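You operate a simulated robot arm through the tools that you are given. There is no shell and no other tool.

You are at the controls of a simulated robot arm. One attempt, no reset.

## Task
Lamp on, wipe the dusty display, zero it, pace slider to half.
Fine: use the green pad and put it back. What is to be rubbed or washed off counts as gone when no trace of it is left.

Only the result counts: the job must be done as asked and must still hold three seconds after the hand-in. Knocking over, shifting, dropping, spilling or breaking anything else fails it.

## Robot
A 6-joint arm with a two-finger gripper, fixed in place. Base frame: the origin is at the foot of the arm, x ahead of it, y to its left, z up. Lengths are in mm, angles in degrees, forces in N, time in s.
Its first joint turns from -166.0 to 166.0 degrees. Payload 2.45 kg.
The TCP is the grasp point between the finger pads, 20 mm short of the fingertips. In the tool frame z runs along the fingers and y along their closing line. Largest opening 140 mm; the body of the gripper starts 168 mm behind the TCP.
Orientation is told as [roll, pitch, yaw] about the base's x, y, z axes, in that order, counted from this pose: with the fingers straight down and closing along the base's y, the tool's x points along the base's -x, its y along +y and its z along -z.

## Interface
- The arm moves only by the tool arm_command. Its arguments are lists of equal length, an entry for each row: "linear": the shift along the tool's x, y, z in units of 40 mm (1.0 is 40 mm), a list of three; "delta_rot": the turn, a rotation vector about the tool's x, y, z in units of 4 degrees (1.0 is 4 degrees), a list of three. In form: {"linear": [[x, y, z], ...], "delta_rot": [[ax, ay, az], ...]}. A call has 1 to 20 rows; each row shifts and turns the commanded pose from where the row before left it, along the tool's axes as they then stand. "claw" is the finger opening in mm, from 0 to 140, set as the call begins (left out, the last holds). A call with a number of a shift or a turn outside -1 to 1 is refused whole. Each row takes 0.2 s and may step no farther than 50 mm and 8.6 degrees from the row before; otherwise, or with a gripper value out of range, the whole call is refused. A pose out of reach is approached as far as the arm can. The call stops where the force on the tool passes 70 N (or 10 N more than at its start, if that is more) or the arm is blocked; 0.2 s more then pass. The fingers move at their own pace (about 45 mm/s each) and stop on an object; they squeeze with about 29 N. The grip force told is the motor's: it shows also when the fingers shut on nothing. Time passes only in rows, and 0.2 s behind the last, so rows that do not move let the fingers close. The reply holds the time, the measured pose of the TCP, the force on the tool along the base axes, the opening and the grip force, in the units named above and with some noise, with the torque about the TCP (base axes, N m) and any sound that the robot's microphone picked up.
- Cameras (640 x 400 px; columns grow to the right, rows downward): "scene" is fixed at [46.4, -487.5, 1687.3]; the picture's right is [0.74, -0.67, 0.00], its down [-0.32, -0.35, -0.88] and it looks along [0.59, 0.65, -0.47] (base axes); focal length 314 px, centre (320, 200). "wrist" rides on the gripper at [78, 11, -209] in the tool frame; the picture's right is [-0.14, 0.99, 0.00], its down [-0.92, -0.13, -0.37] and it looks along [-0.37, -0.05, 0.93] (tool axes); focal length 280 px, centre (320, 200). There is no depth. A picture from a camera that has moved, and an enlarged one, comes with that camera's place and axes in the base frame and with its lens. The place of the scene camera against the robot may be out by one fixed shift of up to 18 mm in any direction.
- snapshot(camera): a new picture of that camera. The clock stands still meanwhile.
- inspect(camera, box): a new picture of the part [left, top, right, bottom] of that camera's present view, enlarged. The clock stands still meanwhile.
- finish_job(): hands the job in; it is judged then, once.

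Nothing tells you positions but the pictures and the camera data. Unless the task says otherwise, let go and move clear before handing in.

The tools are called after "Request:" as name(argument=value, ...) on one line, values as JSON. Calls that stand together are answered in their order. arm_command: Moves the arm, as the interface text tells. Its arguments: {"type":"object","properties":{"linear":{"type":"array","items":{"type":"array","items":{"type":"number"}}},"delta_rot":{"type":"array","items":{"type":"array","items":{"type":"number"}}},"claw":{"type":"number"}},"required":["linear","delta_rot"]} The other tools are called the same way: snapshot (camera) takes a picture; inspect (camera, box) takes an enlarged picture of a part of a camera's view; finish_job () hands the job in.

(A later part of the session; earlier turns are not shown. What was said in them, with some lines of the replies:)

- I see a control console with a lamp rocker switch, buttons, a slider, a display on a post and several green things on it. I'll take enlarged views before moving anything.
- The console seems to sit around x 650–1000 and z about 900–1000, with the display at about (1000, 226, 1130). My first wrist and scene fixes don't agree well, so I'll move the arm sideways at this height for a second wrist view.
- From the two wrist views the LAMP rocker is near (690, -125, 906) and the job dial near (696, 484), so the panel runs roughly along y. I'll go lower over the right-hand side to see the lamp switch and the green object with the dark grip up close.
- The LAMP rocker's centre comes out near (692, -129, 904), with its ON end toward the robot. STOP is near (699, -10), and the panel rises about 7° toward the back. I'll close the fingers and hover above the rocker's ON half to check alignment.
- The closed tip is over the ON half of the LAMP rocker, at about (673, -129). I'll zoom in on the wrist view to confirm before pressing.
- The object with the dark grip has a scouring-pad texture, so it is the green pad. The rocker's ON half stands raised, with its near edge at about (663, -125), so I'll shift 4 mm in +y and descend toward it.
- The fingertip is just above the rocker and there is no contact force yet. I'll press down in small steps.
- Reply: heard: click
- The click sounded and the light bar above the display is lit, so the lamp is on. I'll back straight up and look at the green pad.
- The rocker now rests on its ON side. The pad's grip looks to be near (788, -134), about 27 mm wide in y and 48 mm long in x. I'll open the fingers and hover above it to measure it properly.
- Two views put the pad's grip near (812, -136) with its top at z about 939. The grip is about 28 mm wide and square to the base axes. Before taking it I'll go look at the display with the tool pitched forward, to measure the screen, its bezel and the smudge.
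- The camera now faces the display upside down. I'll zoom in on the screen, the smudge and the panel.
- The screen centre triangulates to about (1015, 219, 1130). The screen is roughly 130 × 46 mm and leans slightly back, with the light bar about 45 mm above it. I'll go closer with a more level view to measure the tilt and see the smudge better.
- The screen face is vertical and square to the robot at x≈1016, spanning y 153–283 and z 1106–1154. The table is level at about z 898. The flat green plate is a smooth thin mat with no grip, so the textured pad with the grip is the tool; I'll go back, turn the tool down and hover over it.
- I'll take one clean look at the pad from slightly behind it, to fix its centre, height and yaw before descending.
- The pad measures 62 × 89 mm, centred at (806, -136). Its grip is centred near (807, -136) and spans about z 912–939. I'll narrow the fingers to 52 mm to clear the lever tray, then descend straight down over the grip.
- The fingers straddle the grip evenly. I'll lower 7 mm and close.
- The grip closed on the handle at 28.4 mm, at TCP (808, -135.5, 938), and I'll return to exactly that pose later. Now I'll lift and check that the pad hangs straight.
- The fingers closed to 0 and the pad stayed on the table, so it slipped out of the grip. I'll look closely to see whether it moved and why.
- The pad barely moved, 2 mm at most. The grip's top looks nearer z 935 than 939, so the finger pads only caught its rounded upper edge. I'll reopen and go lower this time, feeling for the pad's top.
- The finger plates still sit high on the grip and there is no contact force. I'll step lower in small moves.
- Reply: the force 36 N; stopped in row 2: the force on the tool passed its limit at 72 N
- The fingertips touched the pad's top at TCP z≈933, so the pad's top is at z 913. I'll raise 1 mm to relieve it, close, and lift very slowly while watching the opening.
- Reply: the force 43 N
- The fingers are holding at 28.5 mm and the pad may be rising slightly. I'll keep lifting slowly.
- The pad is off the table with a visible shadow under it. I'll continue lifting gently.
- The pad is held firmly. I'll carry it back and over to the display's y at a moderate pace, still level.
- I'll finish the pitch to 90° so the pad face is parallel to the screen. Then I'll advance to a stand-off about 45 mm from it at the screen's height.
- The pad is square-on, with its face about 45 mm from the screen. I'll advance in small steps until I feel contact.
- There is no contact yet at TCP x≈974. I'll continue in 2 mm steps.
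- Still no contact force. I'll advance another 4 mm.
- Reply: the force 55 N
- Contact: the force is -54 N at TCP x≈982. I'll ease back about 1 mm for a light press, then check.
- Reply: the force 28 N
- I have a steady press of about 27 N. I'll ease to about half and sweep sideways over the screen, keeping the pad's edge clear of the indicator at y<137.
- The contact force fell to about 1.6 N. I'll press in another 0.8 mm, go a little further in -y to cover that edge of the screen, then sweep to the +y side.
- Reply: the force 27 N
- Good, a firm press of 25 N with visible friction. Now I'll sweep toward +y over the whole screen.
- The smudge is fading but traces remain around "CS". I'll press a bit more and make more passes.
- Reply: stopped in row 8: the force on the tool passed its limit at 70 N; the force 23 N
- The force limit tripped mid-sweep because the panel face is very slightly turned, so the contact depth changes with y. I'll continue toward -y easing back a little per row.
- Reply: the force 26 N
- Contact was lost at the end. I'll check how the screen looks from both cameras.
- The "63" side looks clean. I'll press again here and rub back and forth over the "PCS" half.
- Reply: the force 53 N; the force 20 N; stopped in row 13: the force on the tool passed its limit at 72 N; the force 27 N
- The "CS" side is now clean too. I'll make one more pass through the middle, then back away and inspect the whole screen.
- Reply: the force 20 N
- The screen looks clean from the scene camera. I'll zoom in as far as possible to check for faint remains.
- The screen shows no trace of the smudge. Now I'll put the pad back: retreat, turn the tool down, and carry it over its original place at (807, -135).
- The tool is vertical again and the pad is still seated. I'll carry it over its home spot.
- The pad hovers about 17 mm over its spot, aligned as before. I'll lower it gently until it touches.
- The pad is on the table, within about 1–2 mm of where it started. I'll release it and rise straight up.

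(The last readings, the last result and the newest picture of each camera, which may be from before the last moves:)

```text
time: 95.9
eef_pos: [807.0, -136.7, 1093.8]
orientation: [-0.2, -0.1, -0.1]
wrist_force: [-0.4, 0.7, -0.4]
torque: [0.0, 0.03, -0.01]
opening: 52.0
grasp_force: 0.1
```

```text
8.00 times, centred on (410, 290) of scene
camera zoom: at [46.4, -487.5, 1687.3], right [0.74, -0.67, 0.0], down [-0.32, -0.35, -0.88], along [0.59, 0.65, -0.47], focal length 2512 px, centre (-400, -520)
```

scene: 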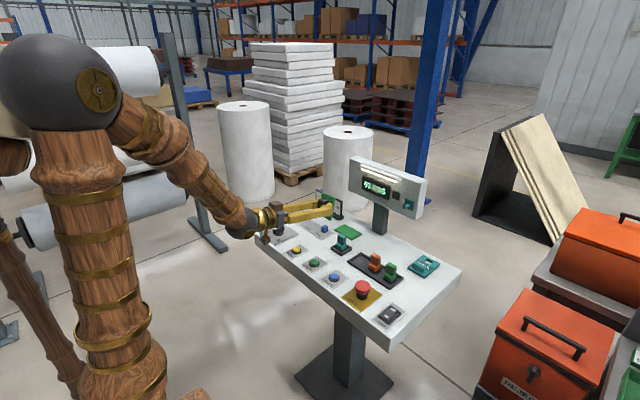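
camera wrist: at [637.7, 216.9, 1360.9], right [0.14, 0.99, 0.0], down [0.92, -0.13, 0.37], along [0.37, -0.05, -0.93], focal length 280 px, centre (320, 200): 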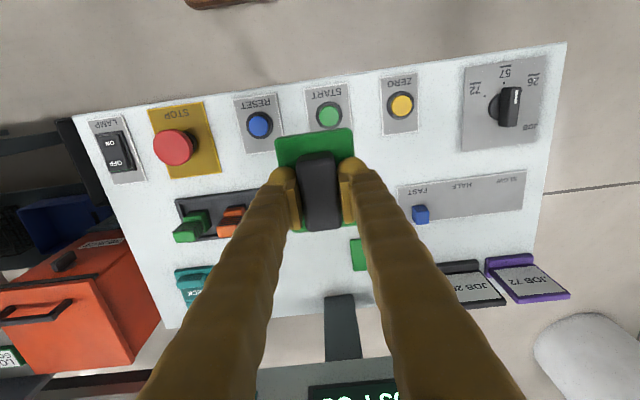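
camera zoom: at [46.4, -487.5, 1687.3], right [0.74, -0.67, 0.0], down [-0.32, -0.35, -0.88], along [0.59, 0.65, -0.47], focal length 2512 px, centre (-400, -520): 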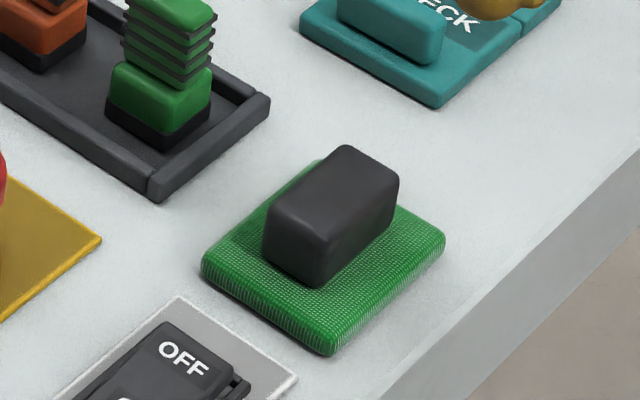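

When the fingers opened they dragged the pad about 13 mm in +y, because the tips were resting on it. I'll measure its new place and slide it back, gripping only the upper part of the grip this time.

Request:
arm_command(linear=[[0.7, 0, 0.3], [0.7, 0, 0.3], [0.7, 0, 0.4], [0, 0, 0]], delta_rot=[[0, 0, 0], [0, 0, 0], [0, 0, 0], [0, 0, 0]], claw=90)

Request:
inspect(camera="wrist", box=[270, 170, 390, 260])

```text
time: 96.9
eef_pos: [722.4, -136.5, 1052.6]
orientation: [0.0, -0.1, 0.1]
wrist_force: [0.7, 0.5, 0.2]
torque: [0.01, 0.01, 0.05]
opening: 90.2
grasp_force: 0.2
```

```text
4.44 times, centred on (330, 215) of wrist
camera zoom: at [642.6, -125.1, 1264.7], right [0.14, 0.99, 0.0], down [0.92, -0.13, 0.37], along [0.37, -0.05, -0.93], focal length 1246 px, centre (276, 133)
```

zoom: 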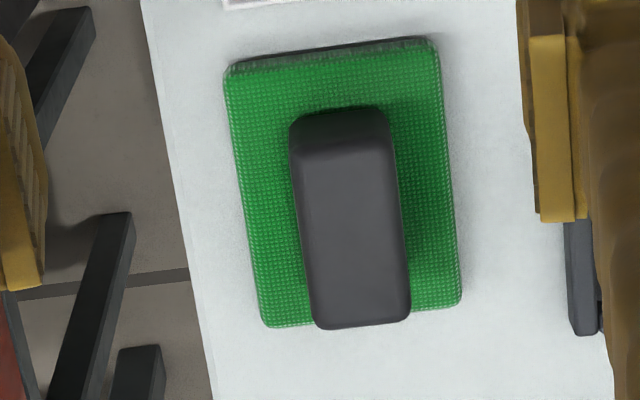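

The pad now sits about 10 mm too far in +y, at y≈-125.6, and isn't rotated. I'll straddle the grip with the tips held above the pad's top, grip, slide it 10 mm back, and release without dragging.

Request:
arm_command(linear=[[-0.7, 0.09, 0], [-0.7, 0.09, 0], [-0.7, 0.09, 0], [0, 0, 0], [0, 0, 0.7], [0, 0, 0.7], [0, 0, 0.7], [0, 0, 0.45], [0, 0, 0.2], [0, 0, 0.05], [0, 0, 0]], delta_rot=[[0, 0, 0], [0, 0, 0], [0, 0, 0], [0, 0, 0], [0, 0, 0], [0, 0, 0], [0, 0, 0], [0, 0, 0], [0, 0, 0], [0, 0, 0], [0, 0, 0]], claw=50)

Request:
inspect(camera="scene", box=[390, 275, 435, 310])

```text
time: 99.3
eef_pos: [807.1, -124.5, 940.1]
orientation: [-0.1, -0.1, 0.0]
wrist_force: [-0.5, -1.1, 0.8]
torque: [0.02, -0.01, 0.01]
opening: 50.0
grasp_force: 0.1
```

```text
11.43 times, centred on (412, 292) of scene
camera zoom: at [46.4, -487.5, 1687.3], right [0.74, -0.67, 0.0], down [-0.32, -0.35, -0.88], along [0.59, 0.65, -0.47], focal length 3589 px, centre (-737, -857)
```

zoom: 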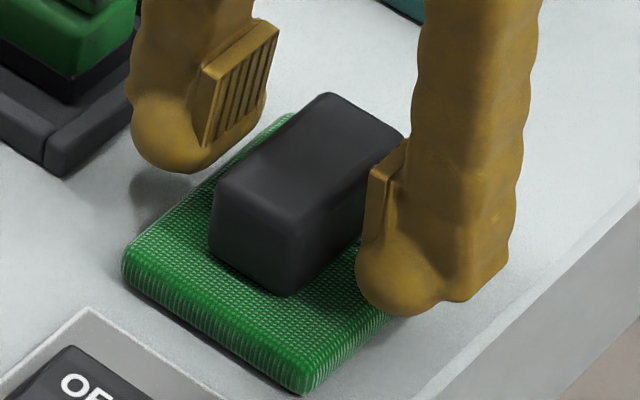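

Request:
arm_command(linear=[[0, 0, 0.05], [0, 0, 0], [0, 0, 0], [0, 0, 0], [0, 0, 0], [0, 0, 0]], delta_rot=[[0, 0, 0], [0, 0, 0], [0, 0, 0], [0, 0, 0], [0, 0, 0], [0, 0, 0]], claw=20)

Request:
arm_command(linear=[[0, -0.06, 0], [0, -0.06, 0], [0, -0.06, 0], [0, -0.06, 0], [0, -0.03, 0], [0, 0, 0]], delta_rot=[[0, 0, 0], [0, 0, 0], [0, 0, 0], [0, 0, 0], [0, 0, 0], [0, 0, 0]])

Request:
inspect(camera="scene", box=[390, 275, 435, 310])

```text
time: 100.7
eef_pos: [805.9, -126.0, 939.5]
orientation: [-0.1, -0.1, 0.0]
wrist_force: [0.1, 0.0, 2.9]
torque: [0.01, -0.01, 0.04]
opening: 28.5
grasp_force: 29.3
```

```text
time: 102.1
eef_pos: [806.5, -136.1, 937.9]
orientation: [-0.2, -0.1, 0.1]
wrist_force: [0.9, 2.6, 4.7]
torque: [0.05, -0.05, 0.02]
opening: 28.5
grasp_force: 29.2
```

```text
11.43 times, centred on (412, 292) of scene
camera zoom: at [46.4, -487.5, 1687.3], right [0.74, -0.67, 0.0], down [-0.32, -0.35, -0.88], along [0.59, 0.65, -0.47], focal length 3589 px, centre (-737, -857)
```

zoom: 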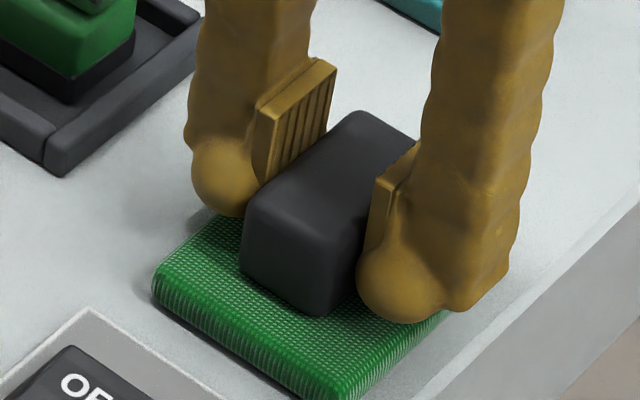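

The pad is back where it was. I'll open the fingers and rise.

Request:
arm_command(linear=[[0, 0, 0], [0, 0, 0], [0, 0, 0], [0, 0, 0]], delta_rot=[[0, 0, 0], [0, 0, 0], [0, 0, 0], [0, 0, 0]], claw=50)

Request:
inspect(camera="scene", box=[390, 275, 435, 310])

Request:
arm_command(linear=[[0, 0, -0.2], [0, 0, -0.5], [0, 0, -1], [0, 0, -1], [0, 0, -1], [0, 0, 0]], delta_rot=[[0, 0, 0], [0, 0, 0], [0, 0, 0], [0, 0, 0], [0, 0, 0], [0, 0, 0]])

Request:
inspect(camera="scene", box=[390, 275, 435, 310])

```text
time: 103.1
eef_pos: [808.0, -135.4, 940.5]
orientation: [-0.1, -0.1, 0.0]
wrist_force: [0.5, -0.3, -0.3]
torque: [0.01, 0.0, 0.01]
opening: 50.4
grasp_force: 0.0
```

```text
11.43 times, centred on (412, 292) of scene
camera zoom: at [46.4, -487.5, 1687.3], right [0.74, -0.67, 0.0], down [-0.32, -0.35, -0.88], along [0.59, 0.65, -0.47], focal length 3589 px, centre (-737, -857)
```

zoom: 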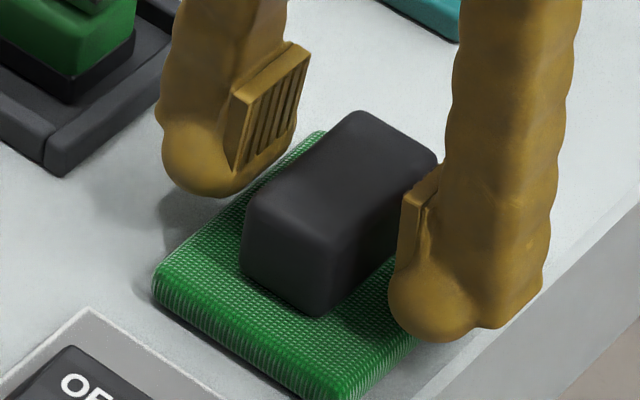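

```text
time: 104.5
eef_pos: [806.0, -135.3, 1088.2]
orientation: [0.0, -0.1, 0.0]
wrist_force: [0.6, 0.0, 0.0]
torque: [-0.01, 0.0, -0.01]
opening: 49.9
grasp_force: 0.1
```

```text
11.43 times, centred on (412, 292) of scene
camera zoom: at [46.4, -487.5, 1687.3], right [0.74, -0.67, 0.0], down [-0.32, -0.35, -0.88], along [0.59, 0.65, -0.47], focal length 3589 px, centre (-737, -857)
```

zoom: 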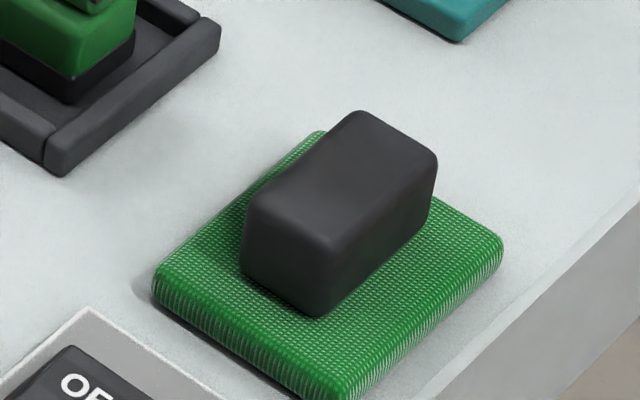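

The pad is back in place within about a millimetre. Next is ZERO, the yellow button, which I place at about (679, 335, 915); I'll close the fingers and hover above it.

Request:
arm_command(linear=[[0.244, 0.904, 0], [0.244, 0.904, 0], [0.244, 0.904, 0], [0.244, 0.904, 0], [0.244, 0.904, 0], [0.244, 0.904, 0], [0.244, 0.904, 0], [0.244, 0.904, 0], [0.244, 0.904, 0], [0.244, 0.904, 0], [0.244, 0.904, 0], [0.244, 0.904, 0], [0.244, 0.904, 0], [0, 0, 0]], delta_rot=[[0, 0, 0], [0, 0, 0], [0, 0, 0], [0, 0, 0], [0, 0, 0], [0, 0, 0], [0, 0, 0], [0, 0, 0], [0, 0, 0], [0, 0, 0], [0, 0, 0], [0, 0, 0], [0, 0, 0], [0, 0, 0]], claw=0)

Request:
arm_command(linear=[[0, 0, 0.7], [0, 0, 0.7], [0, 0, 0.5], [0, 0, 0]], delta_rot=[[0, 0, 0], [0, 0, 0], [0, 0, 0], [0, 0, 0]])

Request:
snapshot(camera="wrist")

Request:
inspect(camera="scene", box=[260, 220, 340, 290])

```text
time: 107.5
eef_pos: [679.5, 335.4, 1086.2]
orientation: [-0.1, -0.1, 0.1]
wrist_force: [0.2, 0.8, 0.5]
torque: [-0.03, -0.02, 0.02]
opening: 0.0
grasp_force: 29.1
```

```text
time: 108.5
eef_pos: [677.7, 335.4, 1010.9]
orientation: [-0.1, -0.1, 0.0]
wrist_force: [0.3, 0.3, 0.1]
torque: [0.0, 0.01, -0.03]
opening: 0.0
grasp_force: 28.9
```

```text
taken
camera wrist: at [598.8, 345.6, 1221.4], right [0.14, 0.99, 0.0], down [0.92, -0.13, 0.37], along [0.37, -0.05, -0.93], focal length 280 px, centre (320, 200)
```

wrist: 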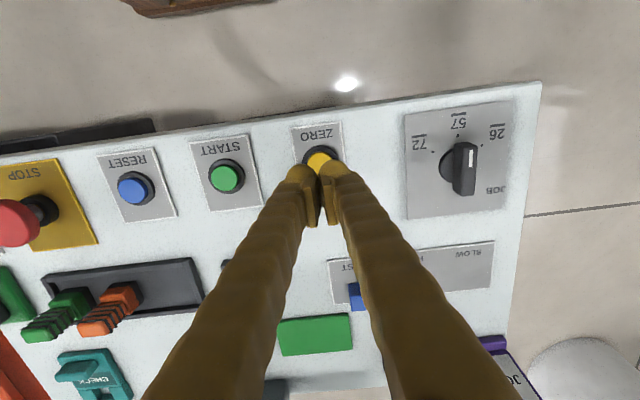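

```text
5.71 times, centred on (300, 255) of scene
camera zoom: at [46.4, -487.5, 1687.3], right [0.74, -0.67, 0.0], down [-0.32, -0.35, -0.88], along [0.59, 0.65, -0.47], focal length 1794 px, centre (434, -114)
```

zoom: 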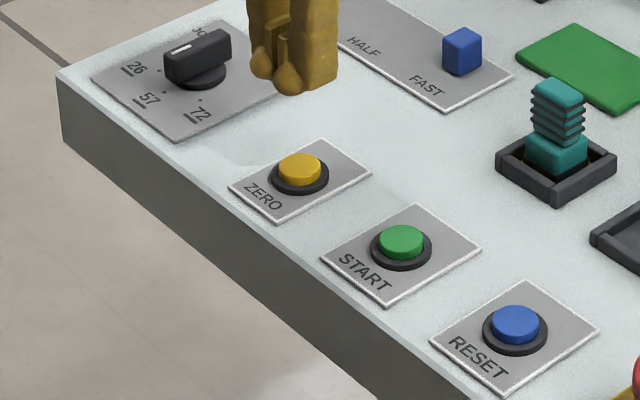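

Request:
inspect(camera="wrist", box=[270, 115, 370, 185])

```text
5.71 times, centred on (320, 150) of wrist
camera zoom: at [598.8, 345.6, 1221.4], right [0.14, 0.99, 0.0], down [0.92, -0.13, 0.37], along [0.37, -0.05, -0.93], focal length 1602 px, centre (320, 486)
```

zoom: 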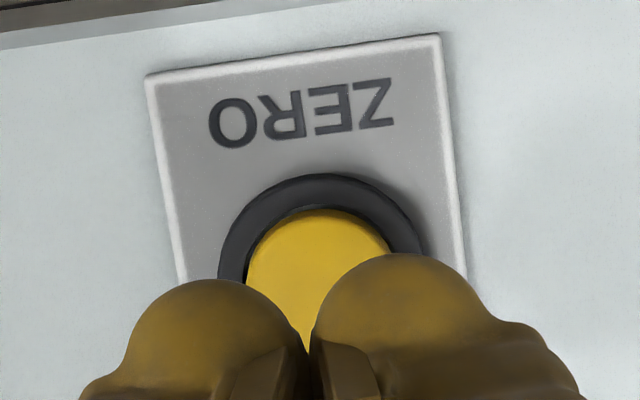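

The closed tip is centred over the yellow button at (679, 336). I'll descend close to it, then press in small steps.

Request:
arm_command(linear=[[0, 0, 0.6], [0, 0, 0.6], [0, 0, 0.4], [0, 0, 0.1], [0, 0, 0]], delta_rot=[[0, 0, 0], [0, 0, 0], [0, 0, 0], [0, 0, 0], [0, 0, 0]])

Request:
inspect(camera="scene", box=[270, 225, 320, 265])

```text
time: 109.7
eef_pos: [678.5, 334.8, 943.2]
orientation: [-0.1, -0.1, -0.1]
wrist_force: [-0.3, -0.7, 1.0]
torque: [-0.02, 0.0, 0.01]
opening: 0.2
grasp_force: 28.2
```

```text
10.00 times, centred on (295, 245) of scene
camera zoom: at [46.4, -487.5, 1687.3], right [0.74, -0.67, 0.0], down [-0.32, -0.35, -0.88], along [0.59, 0.65, -0.47], focal length 3140 px, centre (570, -250)
```

zoom: 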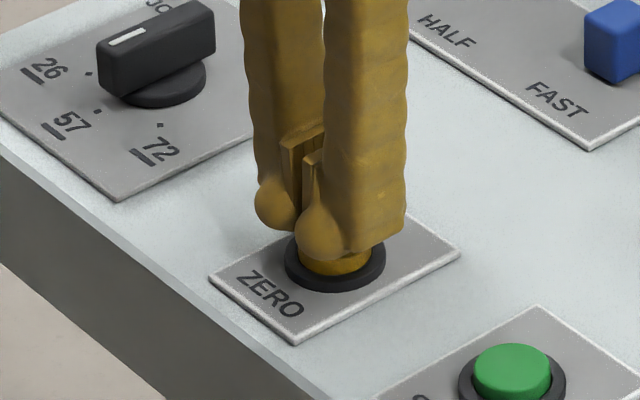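

Request:
arm_command(linear=[[0, 0, 0.07], [0, 0, 0.07], [0, 0, 0]], delta_rot=[[0, 0, 0], [0, 0, 0], [0, 0, 0]])

Request:
inspect(camera="scene", box=[350, 165, 410, 215])

```text
time: 110.5
eef_pos: [678.3, 334.1, 937.5]
orientation: [-0.2, -0.1, 0.0]
wrist_force: [0.4, 0.7, 0.3]
torque: [0.02, 0.02, -0.01]
opening: 0.1
grasp_force: 29.3
```

```text
8.00 times, centred on (380, 190) of scene
camera zoom: at [46.4, -487.5, 1687.3], right [0.74, -0.67, 0.0], down [-0.32, -0.35, -0.88], along [0.59, 0.65, -0.47], focal length 2512 px, centre (-160, 280)
```

zoom: 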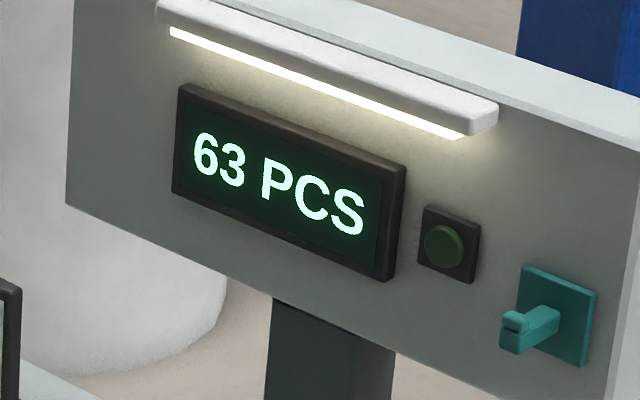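

There is no contact yet and the display still reads 63. I'll press a little further.

Request:
arm_command(linear=[[0, 0, 0.06], [0, 0, 0.05], [0, 0, 0]], delta_rot=[[0, 0, 0], [0, 0, 0], [0, 0, 0]])

Request:
inspect(camera="scene", box=[350, 165, 410, 215])

```text
time: 111.3
eef_pos: [678.4, 334.2, 932.9]
orientation: [-0.1, -0.1, 0.0]
wrist_force: [-0.3, -0.5, 2.8]
torque: [0.0, 0.06, -0.01]
opening: 6.1
grasp_force: 28.7
heard: click
```

```text
8.00 times, centred on (380, 190) of scene
camera zoom: at [46.4, -487.5, 1687.3], right [0.74, -0.67, 0.0], down [-0.32, -0.35, -0.88], along [0.59, 0.65, -0.47], focal length 2512 px, centre (-160, 280)
```

zoom: 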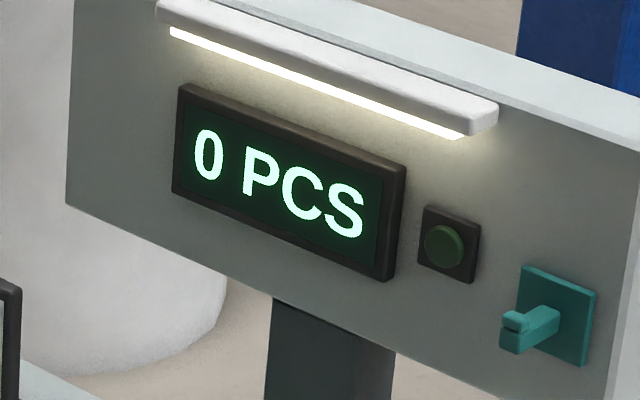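

Click, and the display reads "0 PCS". I'll back straight up and open the fingers to look at the pace slider.

Request:
arm_command(linear=[[0, 0, -0.2], [0, 0, -0.6], [0, 0, -1], [0, 0, -1], [0, 0, 0]], delta_rot=[[0, 0, 0], [0, 0, 0], [0, 0, 0], [0, 0, 0], [0, 0, 0]])

Request:
arm_command(linear=[[-0.5, 0.55, -0.3], [-0.5, 0.55, -0.3], [-0.5, 0.55, -0.2], [-0.5, 0.55, 0], [0, 0, 0]], delta_rot=[[0, 0, 0], [0, 0, 0], [0, 0, 0], [0, 0, 0], [0, 0, 0]], claw=140)

Request:
snapshot(camera="wrist")

Request:
inspect(camera="wrist", box=[240, 160, 420, 280])

Request:
inspect(camera="scene", box=[285, 205, 345, 250])

```text
time: 112.5
eef_pos: [680.2, 334.1, 1044.5]
orientation: [-0.1, -0.2, -0.1]
wrist_force: [0.4, -0.1, 0.7]
torque: [-0.01, -0.02, 0.0]
opening: 0.1
grasp_force: 29.3
```

```text
time: 113.7
eef_pos: [758.4, 424.4, 1075.7]
orientation: [-0.1, -0.1, 0.1]
wrist_force: [-0.4, 0.2, -0.3]
torque: [0.0, 0.0, -0.04]
opening: 105.7
grasp_force: 0.2
```

```text
taken
camera wrist: at [679.0, 434.0, 1287.5], right [0.14, 0.99, 0.0], down [0.92, -0.13, 0.37], along [0.37, -0.05, -0.93], focal length 280 px, centre (320, 200)
```

wrist: 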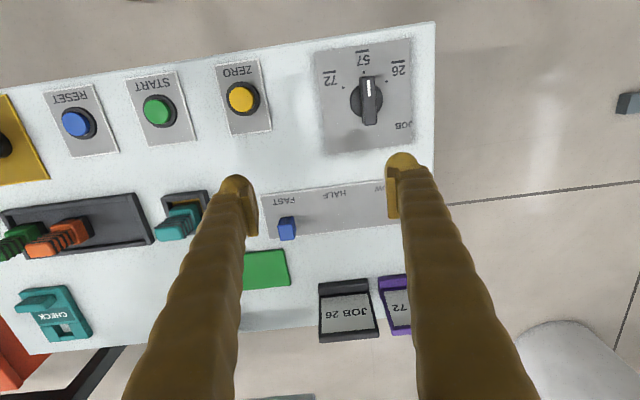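

```text
3.33 times, centred on (330, 220) of wrist
camera zoom: at [679.0, 434.0, 1287.5], right [0.14, 0.99, 0.0], down [0.92, -0.13, 0.37], along [0.37, -0.05, -0.93], focal length 935 px, centre (287, 133)
```

zoom: 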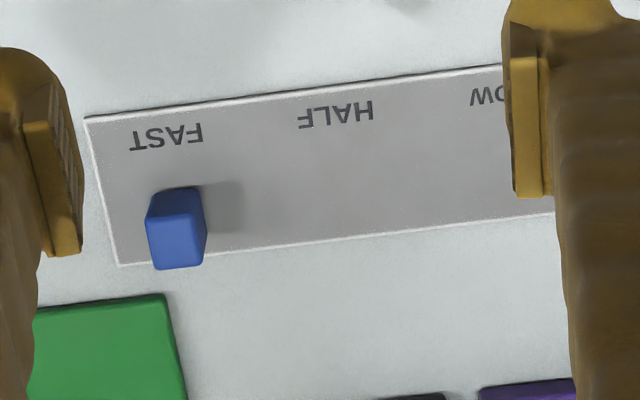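

```text
8.89 times, centred on (315, 228) of scene
camera zoom: at [46.4, -487.5, 1687.3], right [0.74, -0.67, 0.0], down [-0.32, -0.35, -0.88], along [0.59, 0.65, -0.47], focal length 2791 px, centre (364, -44)
```

zoom: 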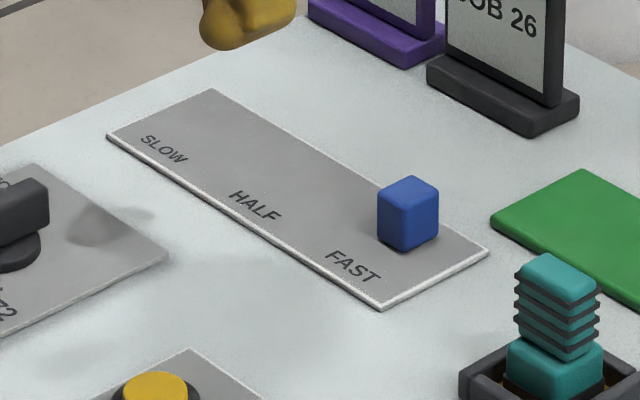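

The knob sits at the FAST label (y≈359, x≈866) and HALF is at y≈435, so it needs to go +76 mm in y. I'll hover over the knob with the fingers partly open.

Request:
arm_command(linear=[[-0.667, -0.4075, 0], [-0.667, -0.4075, 0], [-0.667, -0.4075, 0], [-0.667, -0.4075, 0], [0, 0, 0.6], [0, 0, 0.7], [0, 0, 0.6], [0, 0, 0]], delta_rot=[[0, 0, 0], [0, 0, 0], [0, 0, 0], [0, 0, 0], [0, 0, 0], [0, 0, 0], [0, 0, 0], [0, 0, 0]], claw=52)

Request:
inspect(camera="wrist", box=[260, 110, 400, 220])

Request:
inspect(camera="scene", box=[295, 205, 350, 250])

```text
time: 115.5
eef_pos: [866.2, 358.0, 1000.5]
orientation: [-0.2, -0.1, -0.1]
wrist_force: [-0.2, -0.6, -0.2]
torque: [-0.01, 0.0, -0.01]
opening: 51.8
grasp_force: 0.1
```

```text
3.64 times, centred on (330, 165) of wrist
camera zoom: at [785.4, 368.4, 1211.4], right [0.14, 0.99, 0.0], down [0.92, -0.13, 0.37], along [0.37, -0.05, -0.93], focal length 1020 px, centre (284, 327)
```

zoom: 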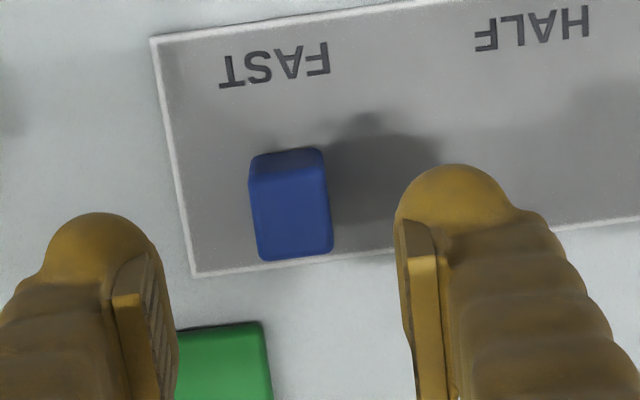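

```text
8.89 times, centred on (322, 228) of scene
camera zoom: at [46.4, -487.5, 1687.3], right [0.74, -0.67, 0.0], down [-0.32, -0.35, -0.88], along [0.59, 0.65, -0.47], focal length 2791 px, centre (298, -44)
```

zoom: 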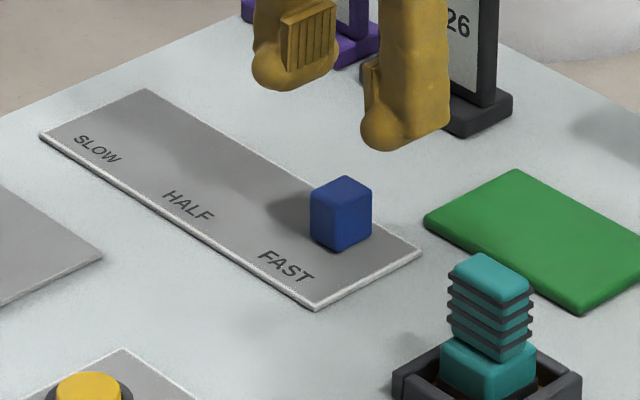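

The knob is centred at about (865, 360) and HALF is at y≈436. I'll lower the fingers around the knob.

Request:
arm_command(linear=[[0, 0.02, 0.6], [0, 0, 0.6], [0, 0, 0.4], [0, 0, 0.15], [0, 0, 0]], delta_rot=[[0, 0, 0], [0, 0, 0], [0, 0, 0], [0, 0, 0], [0, 0, 0]])

Request:
inspect(camera="scene", box=[295, 205, 350, 250])

Request:
inspect(camera="wrist", box=[260, 100, 400, 210])

```text
time: 116.7
eef_pos: [865.8, 358.7, 930.2]
orientation: [-0.1, 0.0, 0.0]
wrist_force: [1.0, -0.4, 0.0]
torque: [0.0, 0.04, -0.02]
opening: 51.9
grasp_force: 0.1
```

```text
8.89 times, centred on (322, 228) of scene
camera zoom: at [46.4, -487.5, 1687.3], right [0.74, -0.67, 0.0], down [-0.32, -0.35, -0.88], along [0.59, 0.65, -0.47], focal length 2791 px, centre (298, -44)
```

zoom: 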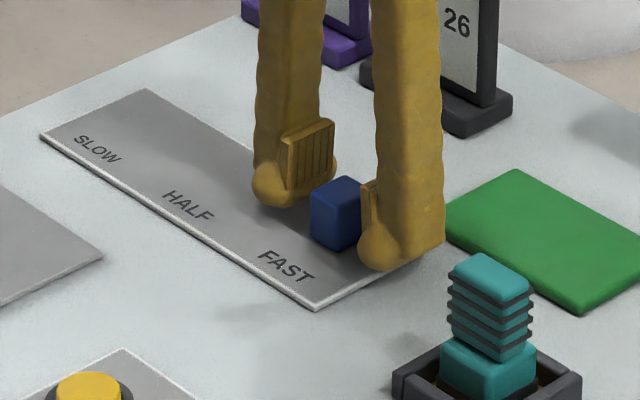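

```text
3.64 times, centred on (330, 155) of wrist
camera zoom: at [785.8, 369.5, 1141.9], right [0.14, 0.99, 0.0], down [0.92, -0.13, 0.37], along [0.37, -0.05, -0.93], focal length 1020 px, centre (284, 364)
```

zoom: 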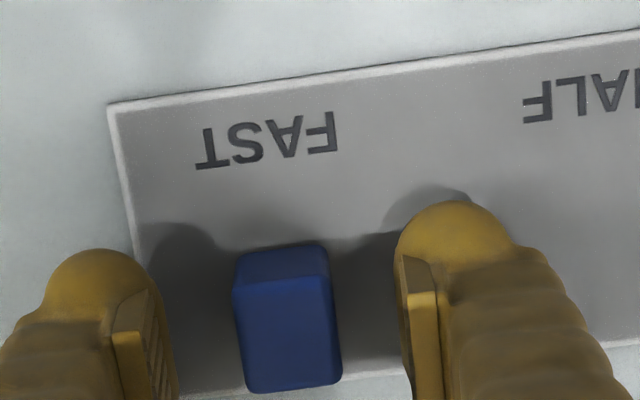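

The fingers straddle the knob evenly. I'll go 4 mm lower and close on it.

Request:
arm_command(linear=[[0, 0, 0.1], [0, 0, 0]], delta_rot=[[0, 0, 0], [0, 0, 0]])

Request:
arm_command(linear=[[0, 0, 0], [0, 0, 0], [0, 0, 0], [0, 0, 0], [0, 0, 0]], delta_rot=[[0, 0, 0], [0, 0, 0], [0, 0, 0], [0, 0, 0], [0, 0, 0]], claw=10)

Request:
inspect(camera="scene", box=[295, 205, 350, 250])

```text
time: 117.3
eef_pos: [865.4, 358.9, 927.4]
orientation: [-0.1, -0.1, 0.0]
wrist_force: [-0.8, -0.1, 0.2]
torque: [0.01, 0.01, -0.03]
opening: 51.4
grasp_force: 0.0
```

```text
time: 118.5
eef_pos: [864.8, 359.3, 926.0]
orientation: [0.0, 0.0, 0.1]
wrist_force: [2.7, 20.4, -3.2]
torque: [0.2, -0.08, -0.07]
opening: 20.9
grasp_force: 45.0
```

```text
8.89 times, centred on (322, 228) of scene
camera zoom: at [46.4, -487.5, 1687.3], right [0.74, -0.67, 0.0], down [-0.32, -0.35, -0.88], along [0.59, 0.65, -0.47], focal length 2791 px, centre (298, -44)
```

zoom: 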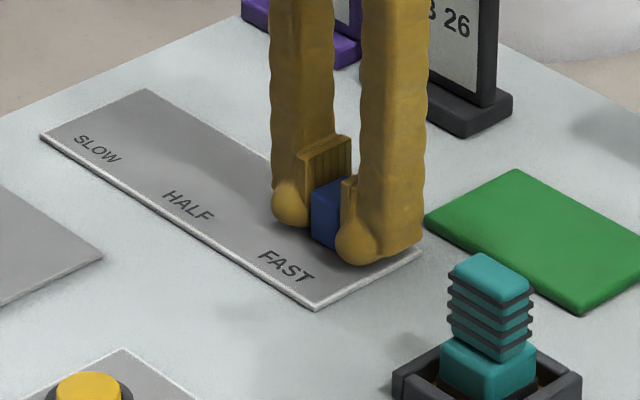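

The knob is gripped at 20.9 mm. I'll slide it 72 mm toward HALF, then check and trim.

Request:
arm_command(linear=[[0, 0.1, 0], [0, 0.15, 0], [0, 0.15, 0], [0, 0.15, 0], [0, 0.15, 0], [0, 0.15, 0], [0, 0.15, 0], [0, 0.15, 0], [0, 0.15, 0], [0, 0.15, 0], [0, 0.15, 0], [0, 0.15, 0], [0, 0.05, 0], [0, 0, 0]], delta_rot=[[0, 0, 0], [0, 0, 0], [0, 0, 0], [0, 0, 0], [0, 0, 0], [0, 0, 0], [0, 0, 0], [0, 0, 0], [0, 0, 0], [0, 0, 0], [0, 0, 0], [0, 0, 0], [0, 0, 0], [0, 0, 0]])

Request:
inspect(camera="scene", box=[285, 205, 345, 250])

Request:
inspect(camera="wrist", box=[240, 80, 400, 210])

```text
time: 121.5
eef_pos: [865.7, 429.4, 927.7]
orientation: [-0.1, -0.1, -0.1]
wrist_force: [-0.1, 0.7, 10.5]
torque: [0.04, -0.04, -0.03]
opening: 20.9
grasp_force: 45.3
```

```text
8.89 times, centred on (315, 228) of scene
camera zoom: at [46.4, -487.5, 1687.3], right [0.74, -0.67, 0.0], down [-0.32, -0.35, -0.88], along [0.59, 0.65, -0.47], focal length 2791 px, centre (364, -44)
```

zoom: 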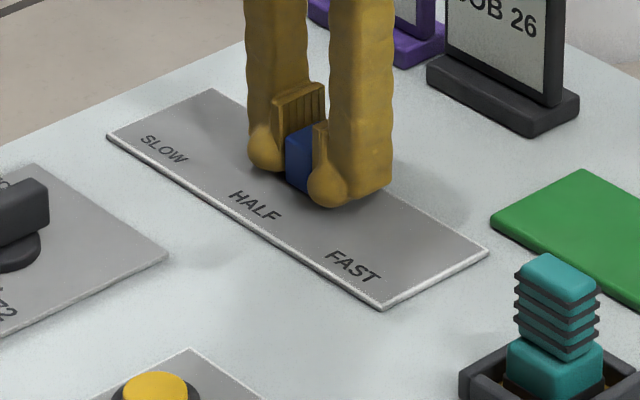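

```text
3.08 times, centred on (320, 145) of wrist
camera zoom: at [785.7, 441.3, 1137.8], right [0.14, 0.99, 0.0], down [0.92, -0.13, 0.37], along [0.37, -0.05, -0.93], focal length 863 px, centre (320, 369)
```

zoom: 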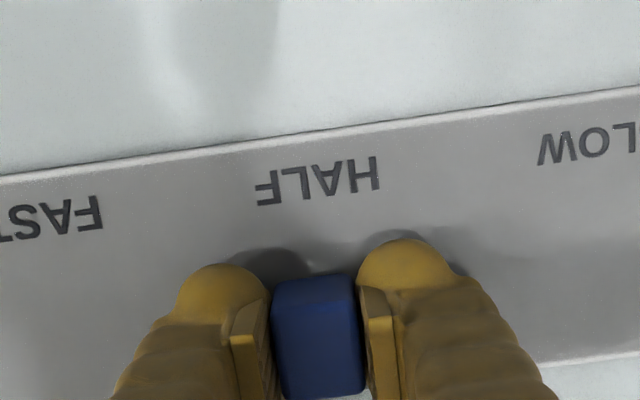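

The knob moved with the fingers and is about 5 mm short of HALF. I'll move a little more and take several readings to average the noise.

Request:
arm_command(linear=[[0, 0.06, 0], [0, 0.06, 0], [0, 0, 0]], delta_rot=[[0, 0, 0], [0, 0, 0], [0, 0, 0]])

Request:
arm_command(linear=[[0, 0, 0]], delta_rot=[[0, 0, 0]])

Request:
arm_command(linear=[[0, 0, 0]], delta_rot=[[0, 0, 0]])

Request:
inspect(camera="wrist", box=[240, 80, 400, 210])

Request:
inspect(camera="scene", box=[285, 205, 345, 250])

```text
time: 122.3
eef_pos: [866.6, 435.5, 926.9]
orientation: [-0.1, 0.0, 0.0]
wrist_force: [-4.6, -0.9, 13.1]
torque: [0.01, 0.04, 0.01]
opening: 21.1
grasp_force: 45.0
```

```text
time: 122.7
eef_pos: [867.0, 435.2, 927.5]
orientation: [-0.1, -0.1, -0.1]
wrist_force: [-6.0, 0.2, 12.4]
torque: [0.02, 0.05, -0.02]
opening: 20.8
grasp_force: 44.8
```

```text
time: 123.1
eef_pos: [865.5, 435.7, 926.9]
orientation: [-0.1, -0.1, 0.0]
wrist_force: [-6.0, -0.8, 12.0]
torque: [0.0, 0.1, -0.01]
opening: 21.2
grasp_force: 45.1
```

```text
3.08 times, centred on (320, 145) of wrist
camera zoom: at [785.8, 445.7, 1137.7], right [0.14, 0.99, 0.0], down [0.92, -0.13, 0.37], along [0.37, -0.05, -0.93], focal length 863 px, centre (320, 369)
```

zoom: 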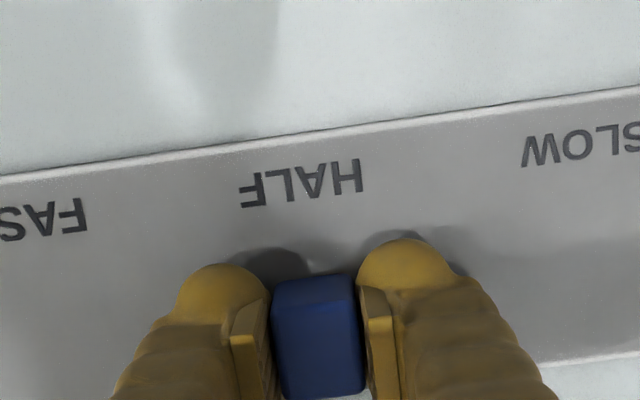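

```text
8.89 times, centred on (315, 228) of scene
camera zoom: at [46.4, -487.5, 1687.3], right [0.74, -0.67, 0.0], down [-0.32, -0.35, -0.88], along [0.59, 0.65, -0.47], focal length 2791 px, centre (364, -44)
```

zoom: 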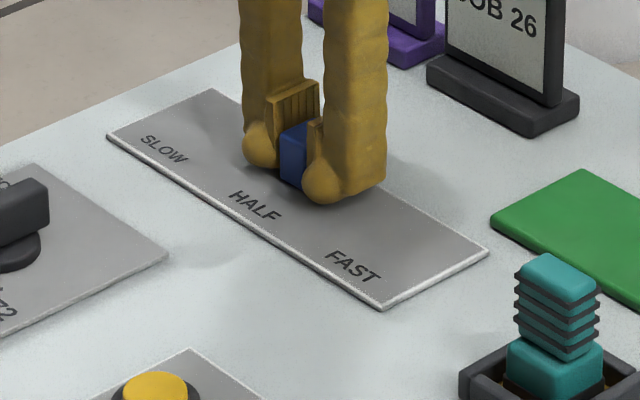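

The knob averages y≈435.5 against the HALF label at y≈435.2–436. I'll open the fingers, rise and check.

Request:
arm_command(linear=[[0, 0, 0], [0, 0, 0], [0, 0, 0], [0, 0, 0]], delta_rot=[[0, 0, 0], [0, 0, 0], [0, 0, 0], [0, 0, 0]], claw=56)

Request:
inspect(camera="wrist", box=[240, 80, 400, 210])

Request:
arm_command(linear=[[0, 0, -0.2], [0, 0, -0.6], [0, 0, -1], [0, 0, -1], [0, 0, -1], [0.5, 0, -0.5], [0.5, 0, 0], [0, 0, 0]], delta_rot=[[0, 0, 0], [0, 0, 0], [0, 0, 0], [0, 0, 0], [0, 0, 0], [0, 0, 0], [0, 0, 0], [0, 0, 0]])

Request:
inspect(camera="scene", box=[285, 205, 345, 250])

Request:
snapshot(camera="wrist")

```text
time: 124.1
eef_pos: [865.9, 435.5, 926.4]
orientation: [-0.1, -0.1, 0.0]
wrist_force: [-0.3, 0.8, 0.1]
torque: [-0.01, 0.01, 0.02]
opening: 56.0
grasp_force: 0.0
```

```text
3.08 times, centred on (320, 145) of wrist
camera zoom: at [786.0, 445.8, 1137.5], right [0.14, 0.99, 0.0], down [0.92, -0.13, 0.37], along [0.37, -0.05, -0.93], focal length 863 px, centre (320, 369)
```

zoom: 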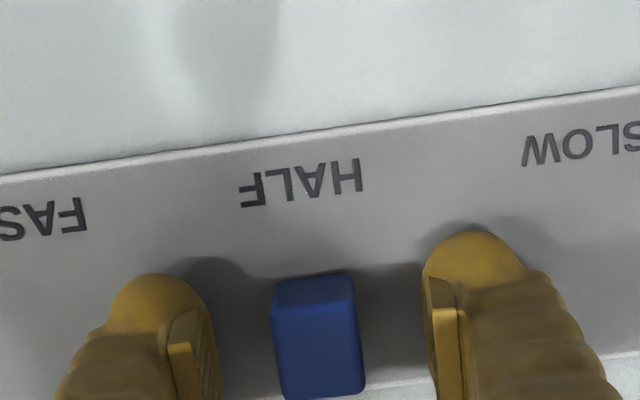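

```text
time: 125.9
eef_pos: [825.9, 434.5, 1098.2]
orientation: [-0.1, -0.1, -0.1]
wrist_force: [-0.1, -0.1, -0.1]
torque: [0.02, -0.01, -0.01]
opening: 56.1
grasp_force: 0.0
```

```text
8.89 times, centred on (315, 228) of scene
camera zoom: at [46.4, -487.5, 1687.3], right [0.74, -0.67, 0.0], down [-0.32, -0.35, -0.88], along [0.59, 0.65, -0.47], focal length 2791 px, centre (364, -44)
```

zoom: 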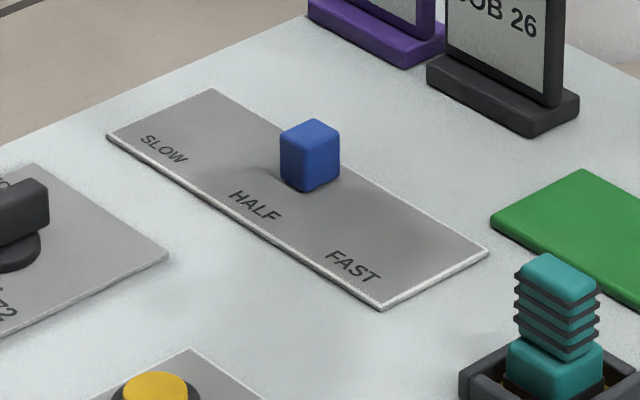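

```text
taken
camera wrist: at [746.0, 445.9, 1309.9], right [0.14, 0.99, 0.0], down [0.92, -0.13, 0.37], along [0.37, -0.05, -0.93], focal length 280 px, centre (320, 200)
```

wrist: 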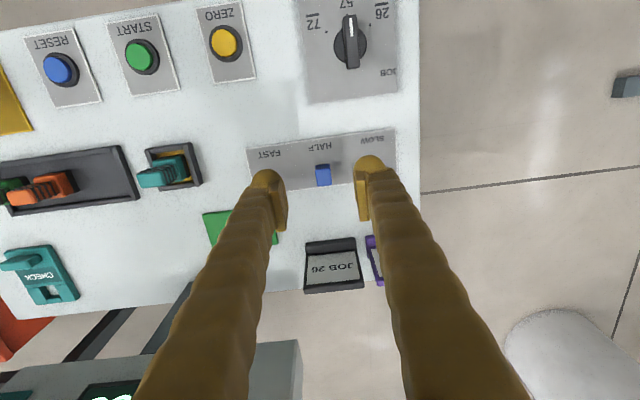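

The knob now has the same offset to HALF that it had to FAST before. I'll move the arm clear and check everything once more.

Request:
arm_command(linear=[[0.9, 0, -0.7], [0.9, 0, -0.7], [0.9, 0, -0.7], [0.9, 0, -0.7], [0.9, 0, -0.7], [0.9, 0, -0.2], [0, 0, 0], [0, 0, 0]], delta_rot=[[0, 0, 0], [0, 0, 0], [0, 0, 0], [0, 0, 0], [0, 0, 0], [0, 0, 0], [0, 0, 0], [0, 0, 0]])

Request:
snapshot(camera="scene")

Request:
inspect(camera="scene", box=[345, 160, 415, 215])

Request:
inspect(camera="scene", box=[340, 230, 470, 340])

Request:
inspect(camera="scene", box=[250, 180, 360, 260])

Request:
inspect(camera="scene", box=[360, 172, 394, 200])

```text
time: 127.7
eef_pos: [609.2, 434.9, 1246.7]
orientation: [-0.1, -0.1, 0.0]
wrist_force: [0.4, 0.8, 0.2]
torque: [-0.03, 0.02, -0.01]
opening: 56.2
grasp_force: 0.0
```

```text
taken
```

scene: 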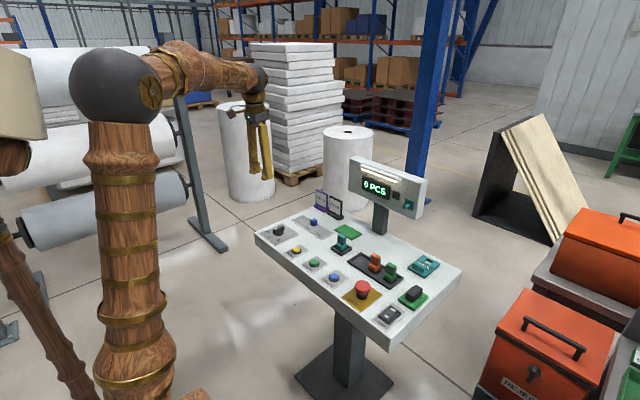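

```text
7.27 times, centred on (380, 188) of scene
camera zoom: at [46.4, -487.5, 1687.3], right [0.74, -0.67, 0.0], down [-0.32, -0.35, -0.88], along [0.59, 0.65, -0.47], focal length 2284 px, centre (-116, 291)
```

zoom: 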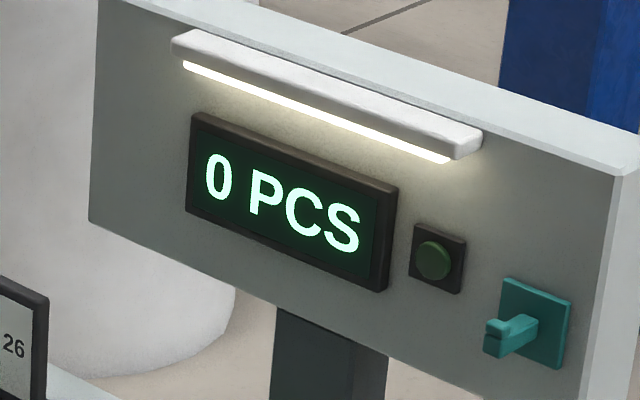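

```text
3.64 times, centred on (405, 285) of scene
camera zoom: at [46.4, -487.5, 1687.3], right [0.74, -0.67, 0.0], down [-0.32, -0.35, -0.88], along [0.59, 0.65, -0.47], focal length 1142 px, centre (11, -109)
```

zoom: 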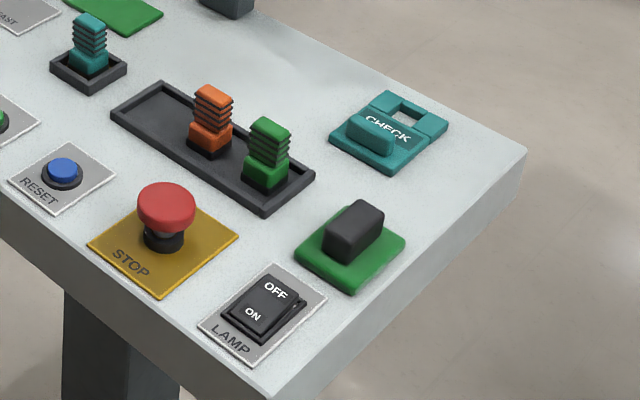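

```text
5.00 times, centred on (305, 220) of scene
camera zoom: at [46.4, -487.5, 1687.3], right [0.74, -0.67, 0.0], down [-0.32, -0.35, -0.88], along [0.59, 0.65, -0.47], focal length 1570 px, centre (395, 100)
```

zoom: 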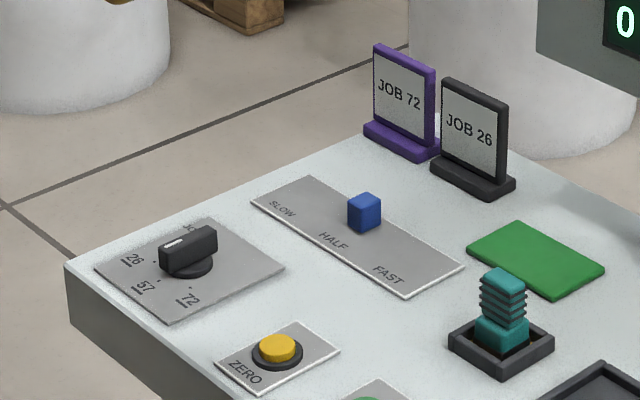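

```text
14.29 times, centred on (377, 186) of scene
camera zoom: at [46.4, -487.5, 1687.3], right [0.74, -0.67, 0.0], down [-0.32, -0.35, -0.88], along [0.59, 0.65, -0.47], focal length 4486 px, centre (-494, 400)
```

zoom: 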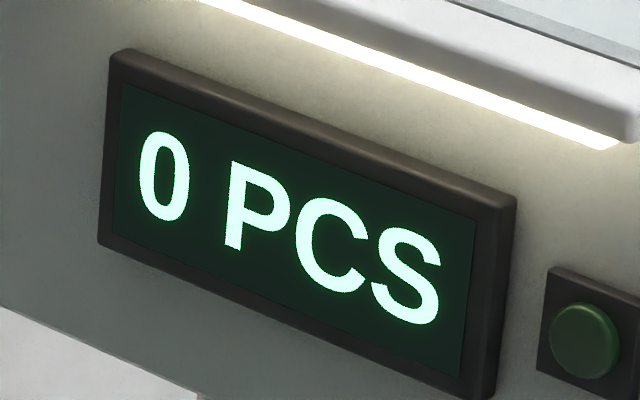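

Everything looks right: lamp lit, "0 PCS", pad home, and slider at HALF. Since no trace of the dust may remain, I'll take one close frontal look at the screen with the wrist camera before handing in.

Request:
arm_command(linear=[[-0.37, -0.92, 0.2], [-0.37, -0.92, 0.2], [-0.37, -0.92, 0.2], [-0.37, -0.92, 0.2], [-0.37, -0.92, 0.2], [-0.37, -0.92, 0.2], [0, 0, 0]], delta_rot=[[0, 0, 0], [0, 0, 0], [0, 0, 0], [0, 0, 0], [0, 0, 0], [0, 0, 0], [0, 0, 0]], claw=140)

Request:
arm_command(linear=[[0, 0, 0], [0, 0, 0], [0, 0, 0], [0, 0, 0], [0, 0, 0], [0, 0, 0], [0, 0, 0], [0, 0, 0], [0, 0, 0], [0, 0, 0], [0, 0, 0], [0, 0, 0], [0, 0, 0], [0, 0, 0], [0, 0, 0.6], [0, 0, 0.6], [0, 0, 0.6], [0, 0, 0.6], [0, 0, 0]], delta_rot=[[0, -1, 0], [0, -1, 0], [0, -1, 0], [0, -1, 0], [0, -1, 0], [0, -1, 0], [0, -1, 0], [0, -1, 0], [0, -1, 0], [0, -1, 0], [0, -1, 0], [0, -1, 0], [0, -1, 0], [0, -1, 0], [0, 0, 0], [0, 0, 0], [0, 0, 0], [0, 0, 0], [0, 0, 0]])

Request:
snapshot(camera="wrist")

Request:
inspect(camera="wrist", box=[250, 190, 400, 290])

```text
time: 129.3
eef_pos: [697.5, 213.9, 1198.2]
orientation: [-0.1, -0.1, 0.1]
wrist_force: [-0.7, 0.2, -0.4]
torque: [-0.06, 0.0, -0.03]
opening: 139.9
grasp_force: 0.1
```

```text
time: 133.3
eef_pos: [778.8, 213.5, 1146.9]
orientation: [-0.2, -56.1, 0.0]
wrist_force: [-0.1, 0.0, 1.2]
torque: [0.04, -0.04, 0.0]
opening: 140.0
grasp_force: 0.0
```

```text
taken
camera wrist: at [559.7, 225.2, 1199.5], right [0.08, 0.99, 0.11], down [0.21, -0.13, 0.97], along [0.98, -0.05, -0.22], focal length 280 px, centre (320, 200)
```

wrist: 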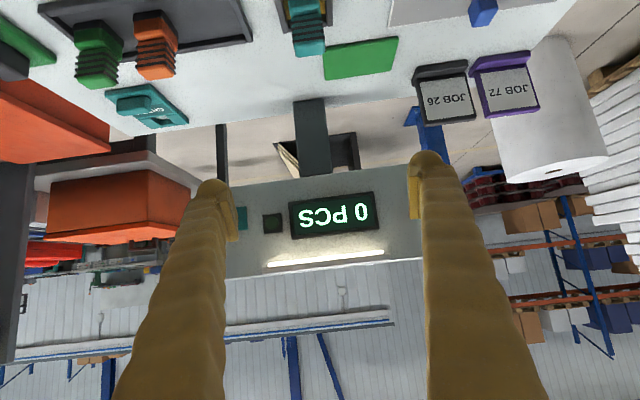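

```text
4.00 times, centred on (325, 240) of wrist
camera zoom: at [559.7, 225.2, 1199.5], right [0.08, 0.99, 0.11], down [0.21, -0.13, 0.97], along [0.98, -0.05, -0.22], focal length 1122 px, centre (300, 40)
```

zoom: 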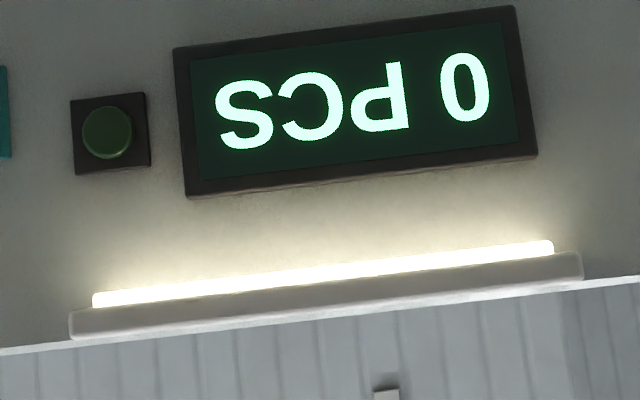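

Request:
inspect(camera="wrist", box=[285, 188, 380, 242])

Request:
inspect(camera="wrist", box=[305, 195, 355, 232])

```text
6.74 times, centred on (332, 215) of wrist
camera zoom: at [559.7, 225.2, 1199.5], right [0.08, 0.99, 0.11], down [0.21, -0.13, 0.97], along [0.98, -0.05, -0.22], focal length 1889 px, centre (236, 99)
```

zoom: 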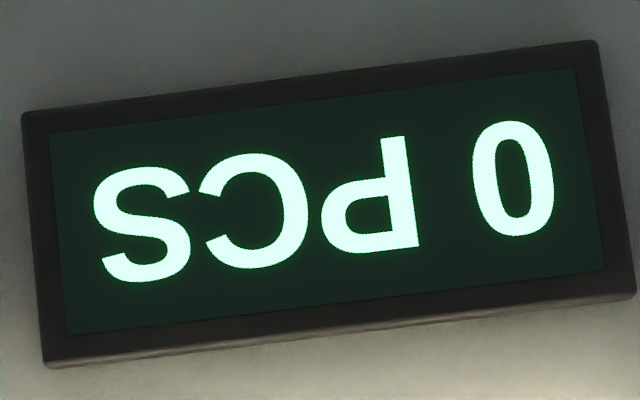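

```text
10.81 times, centred on (330, 214) of wrist
camera zoom: at [559.7, 225.2, 1199.5], right [0.08, 0.99, 0.11], down [0.21, -0.13, 0.97], along [0.98, -0.05, -0.22], focal length 3031 px, centre (212, 54)
```

zoom: 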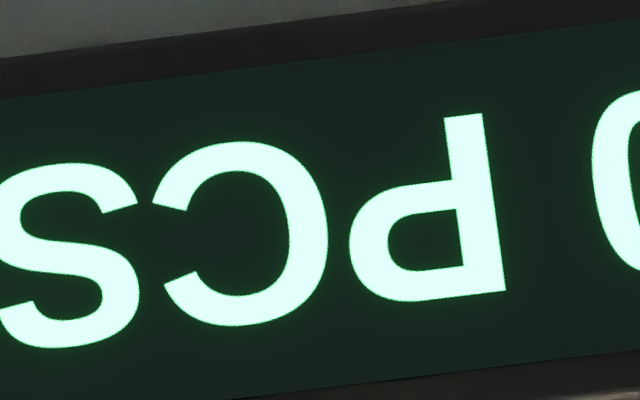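

The screen is spotless close up and reads "0 PCS". I'll back the arm away from the panel and then hand in.

Request:
arm_command(linear=[[0, 0, -0.9], [0, 0, -0.9], [0, 0, -0.9], [0, 0, 0], [0, 0, 0]], delta_rot=[[0, 0, 0], [0, 0, 0], [0, 0, 0], [0, 0, 0], [0, 0, 0]])

Request:
snapshot(camera="scene")

```text
time: 134.5
eef_pos: [689.0, 214.3, 1206.8]
orientation: [0.0, -56.1, 0.2]
wrist_force: [-0.1, -0.1, -0.5]
torque: [-0.01, 0.01, 0.02]
opening: 139.9
grasp_force: 0.0
```

```text
taken
```

scene: 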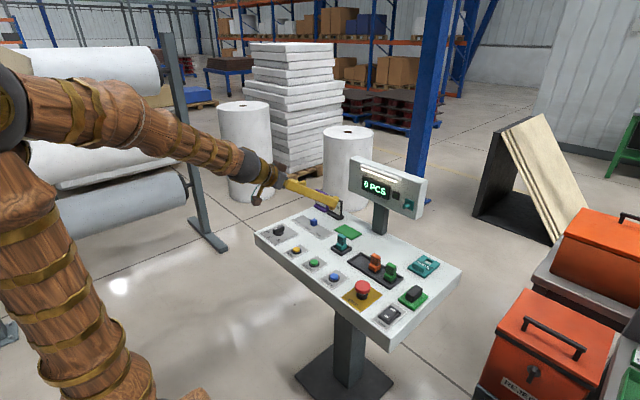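

The lamp is on, the display is clean and reads 0, the pad is back in its place, and the slider is at HALF. The arm is clear and holding nothing, so I'm handing in.

Request:
finish_job()

```text
The job is handed in.
```

All four steps are done and the job is handed in. I checked each one in the pictures first; the hand-in gave no verdict.

- **Lamp:** the LAMP rocker is switched to ON and the light bar above the display is lit.
- **Display:** I wiped it with the textured green pad that has the dark grip. No trace of the smudge shows in close-ups from either camera.
- **Zero:** I pressed the yellow ZERO button, and the display changed from "63 PCS" to "0 PCS".
- **Pace slider:** the knob moved from FAST to HALF, and lines up with the HALF mark to within about a millimetre.
- **Green pad:** it is back where it started, to within about 1–2 mm. On the first lift it slipped out of the fingers. When I set it down, opening the fingers dragged it about 10 mm, so I slid it back.

Nothing else on the console looks moved in the final pictures. The arm is clear of it, with nothing in the fingers.
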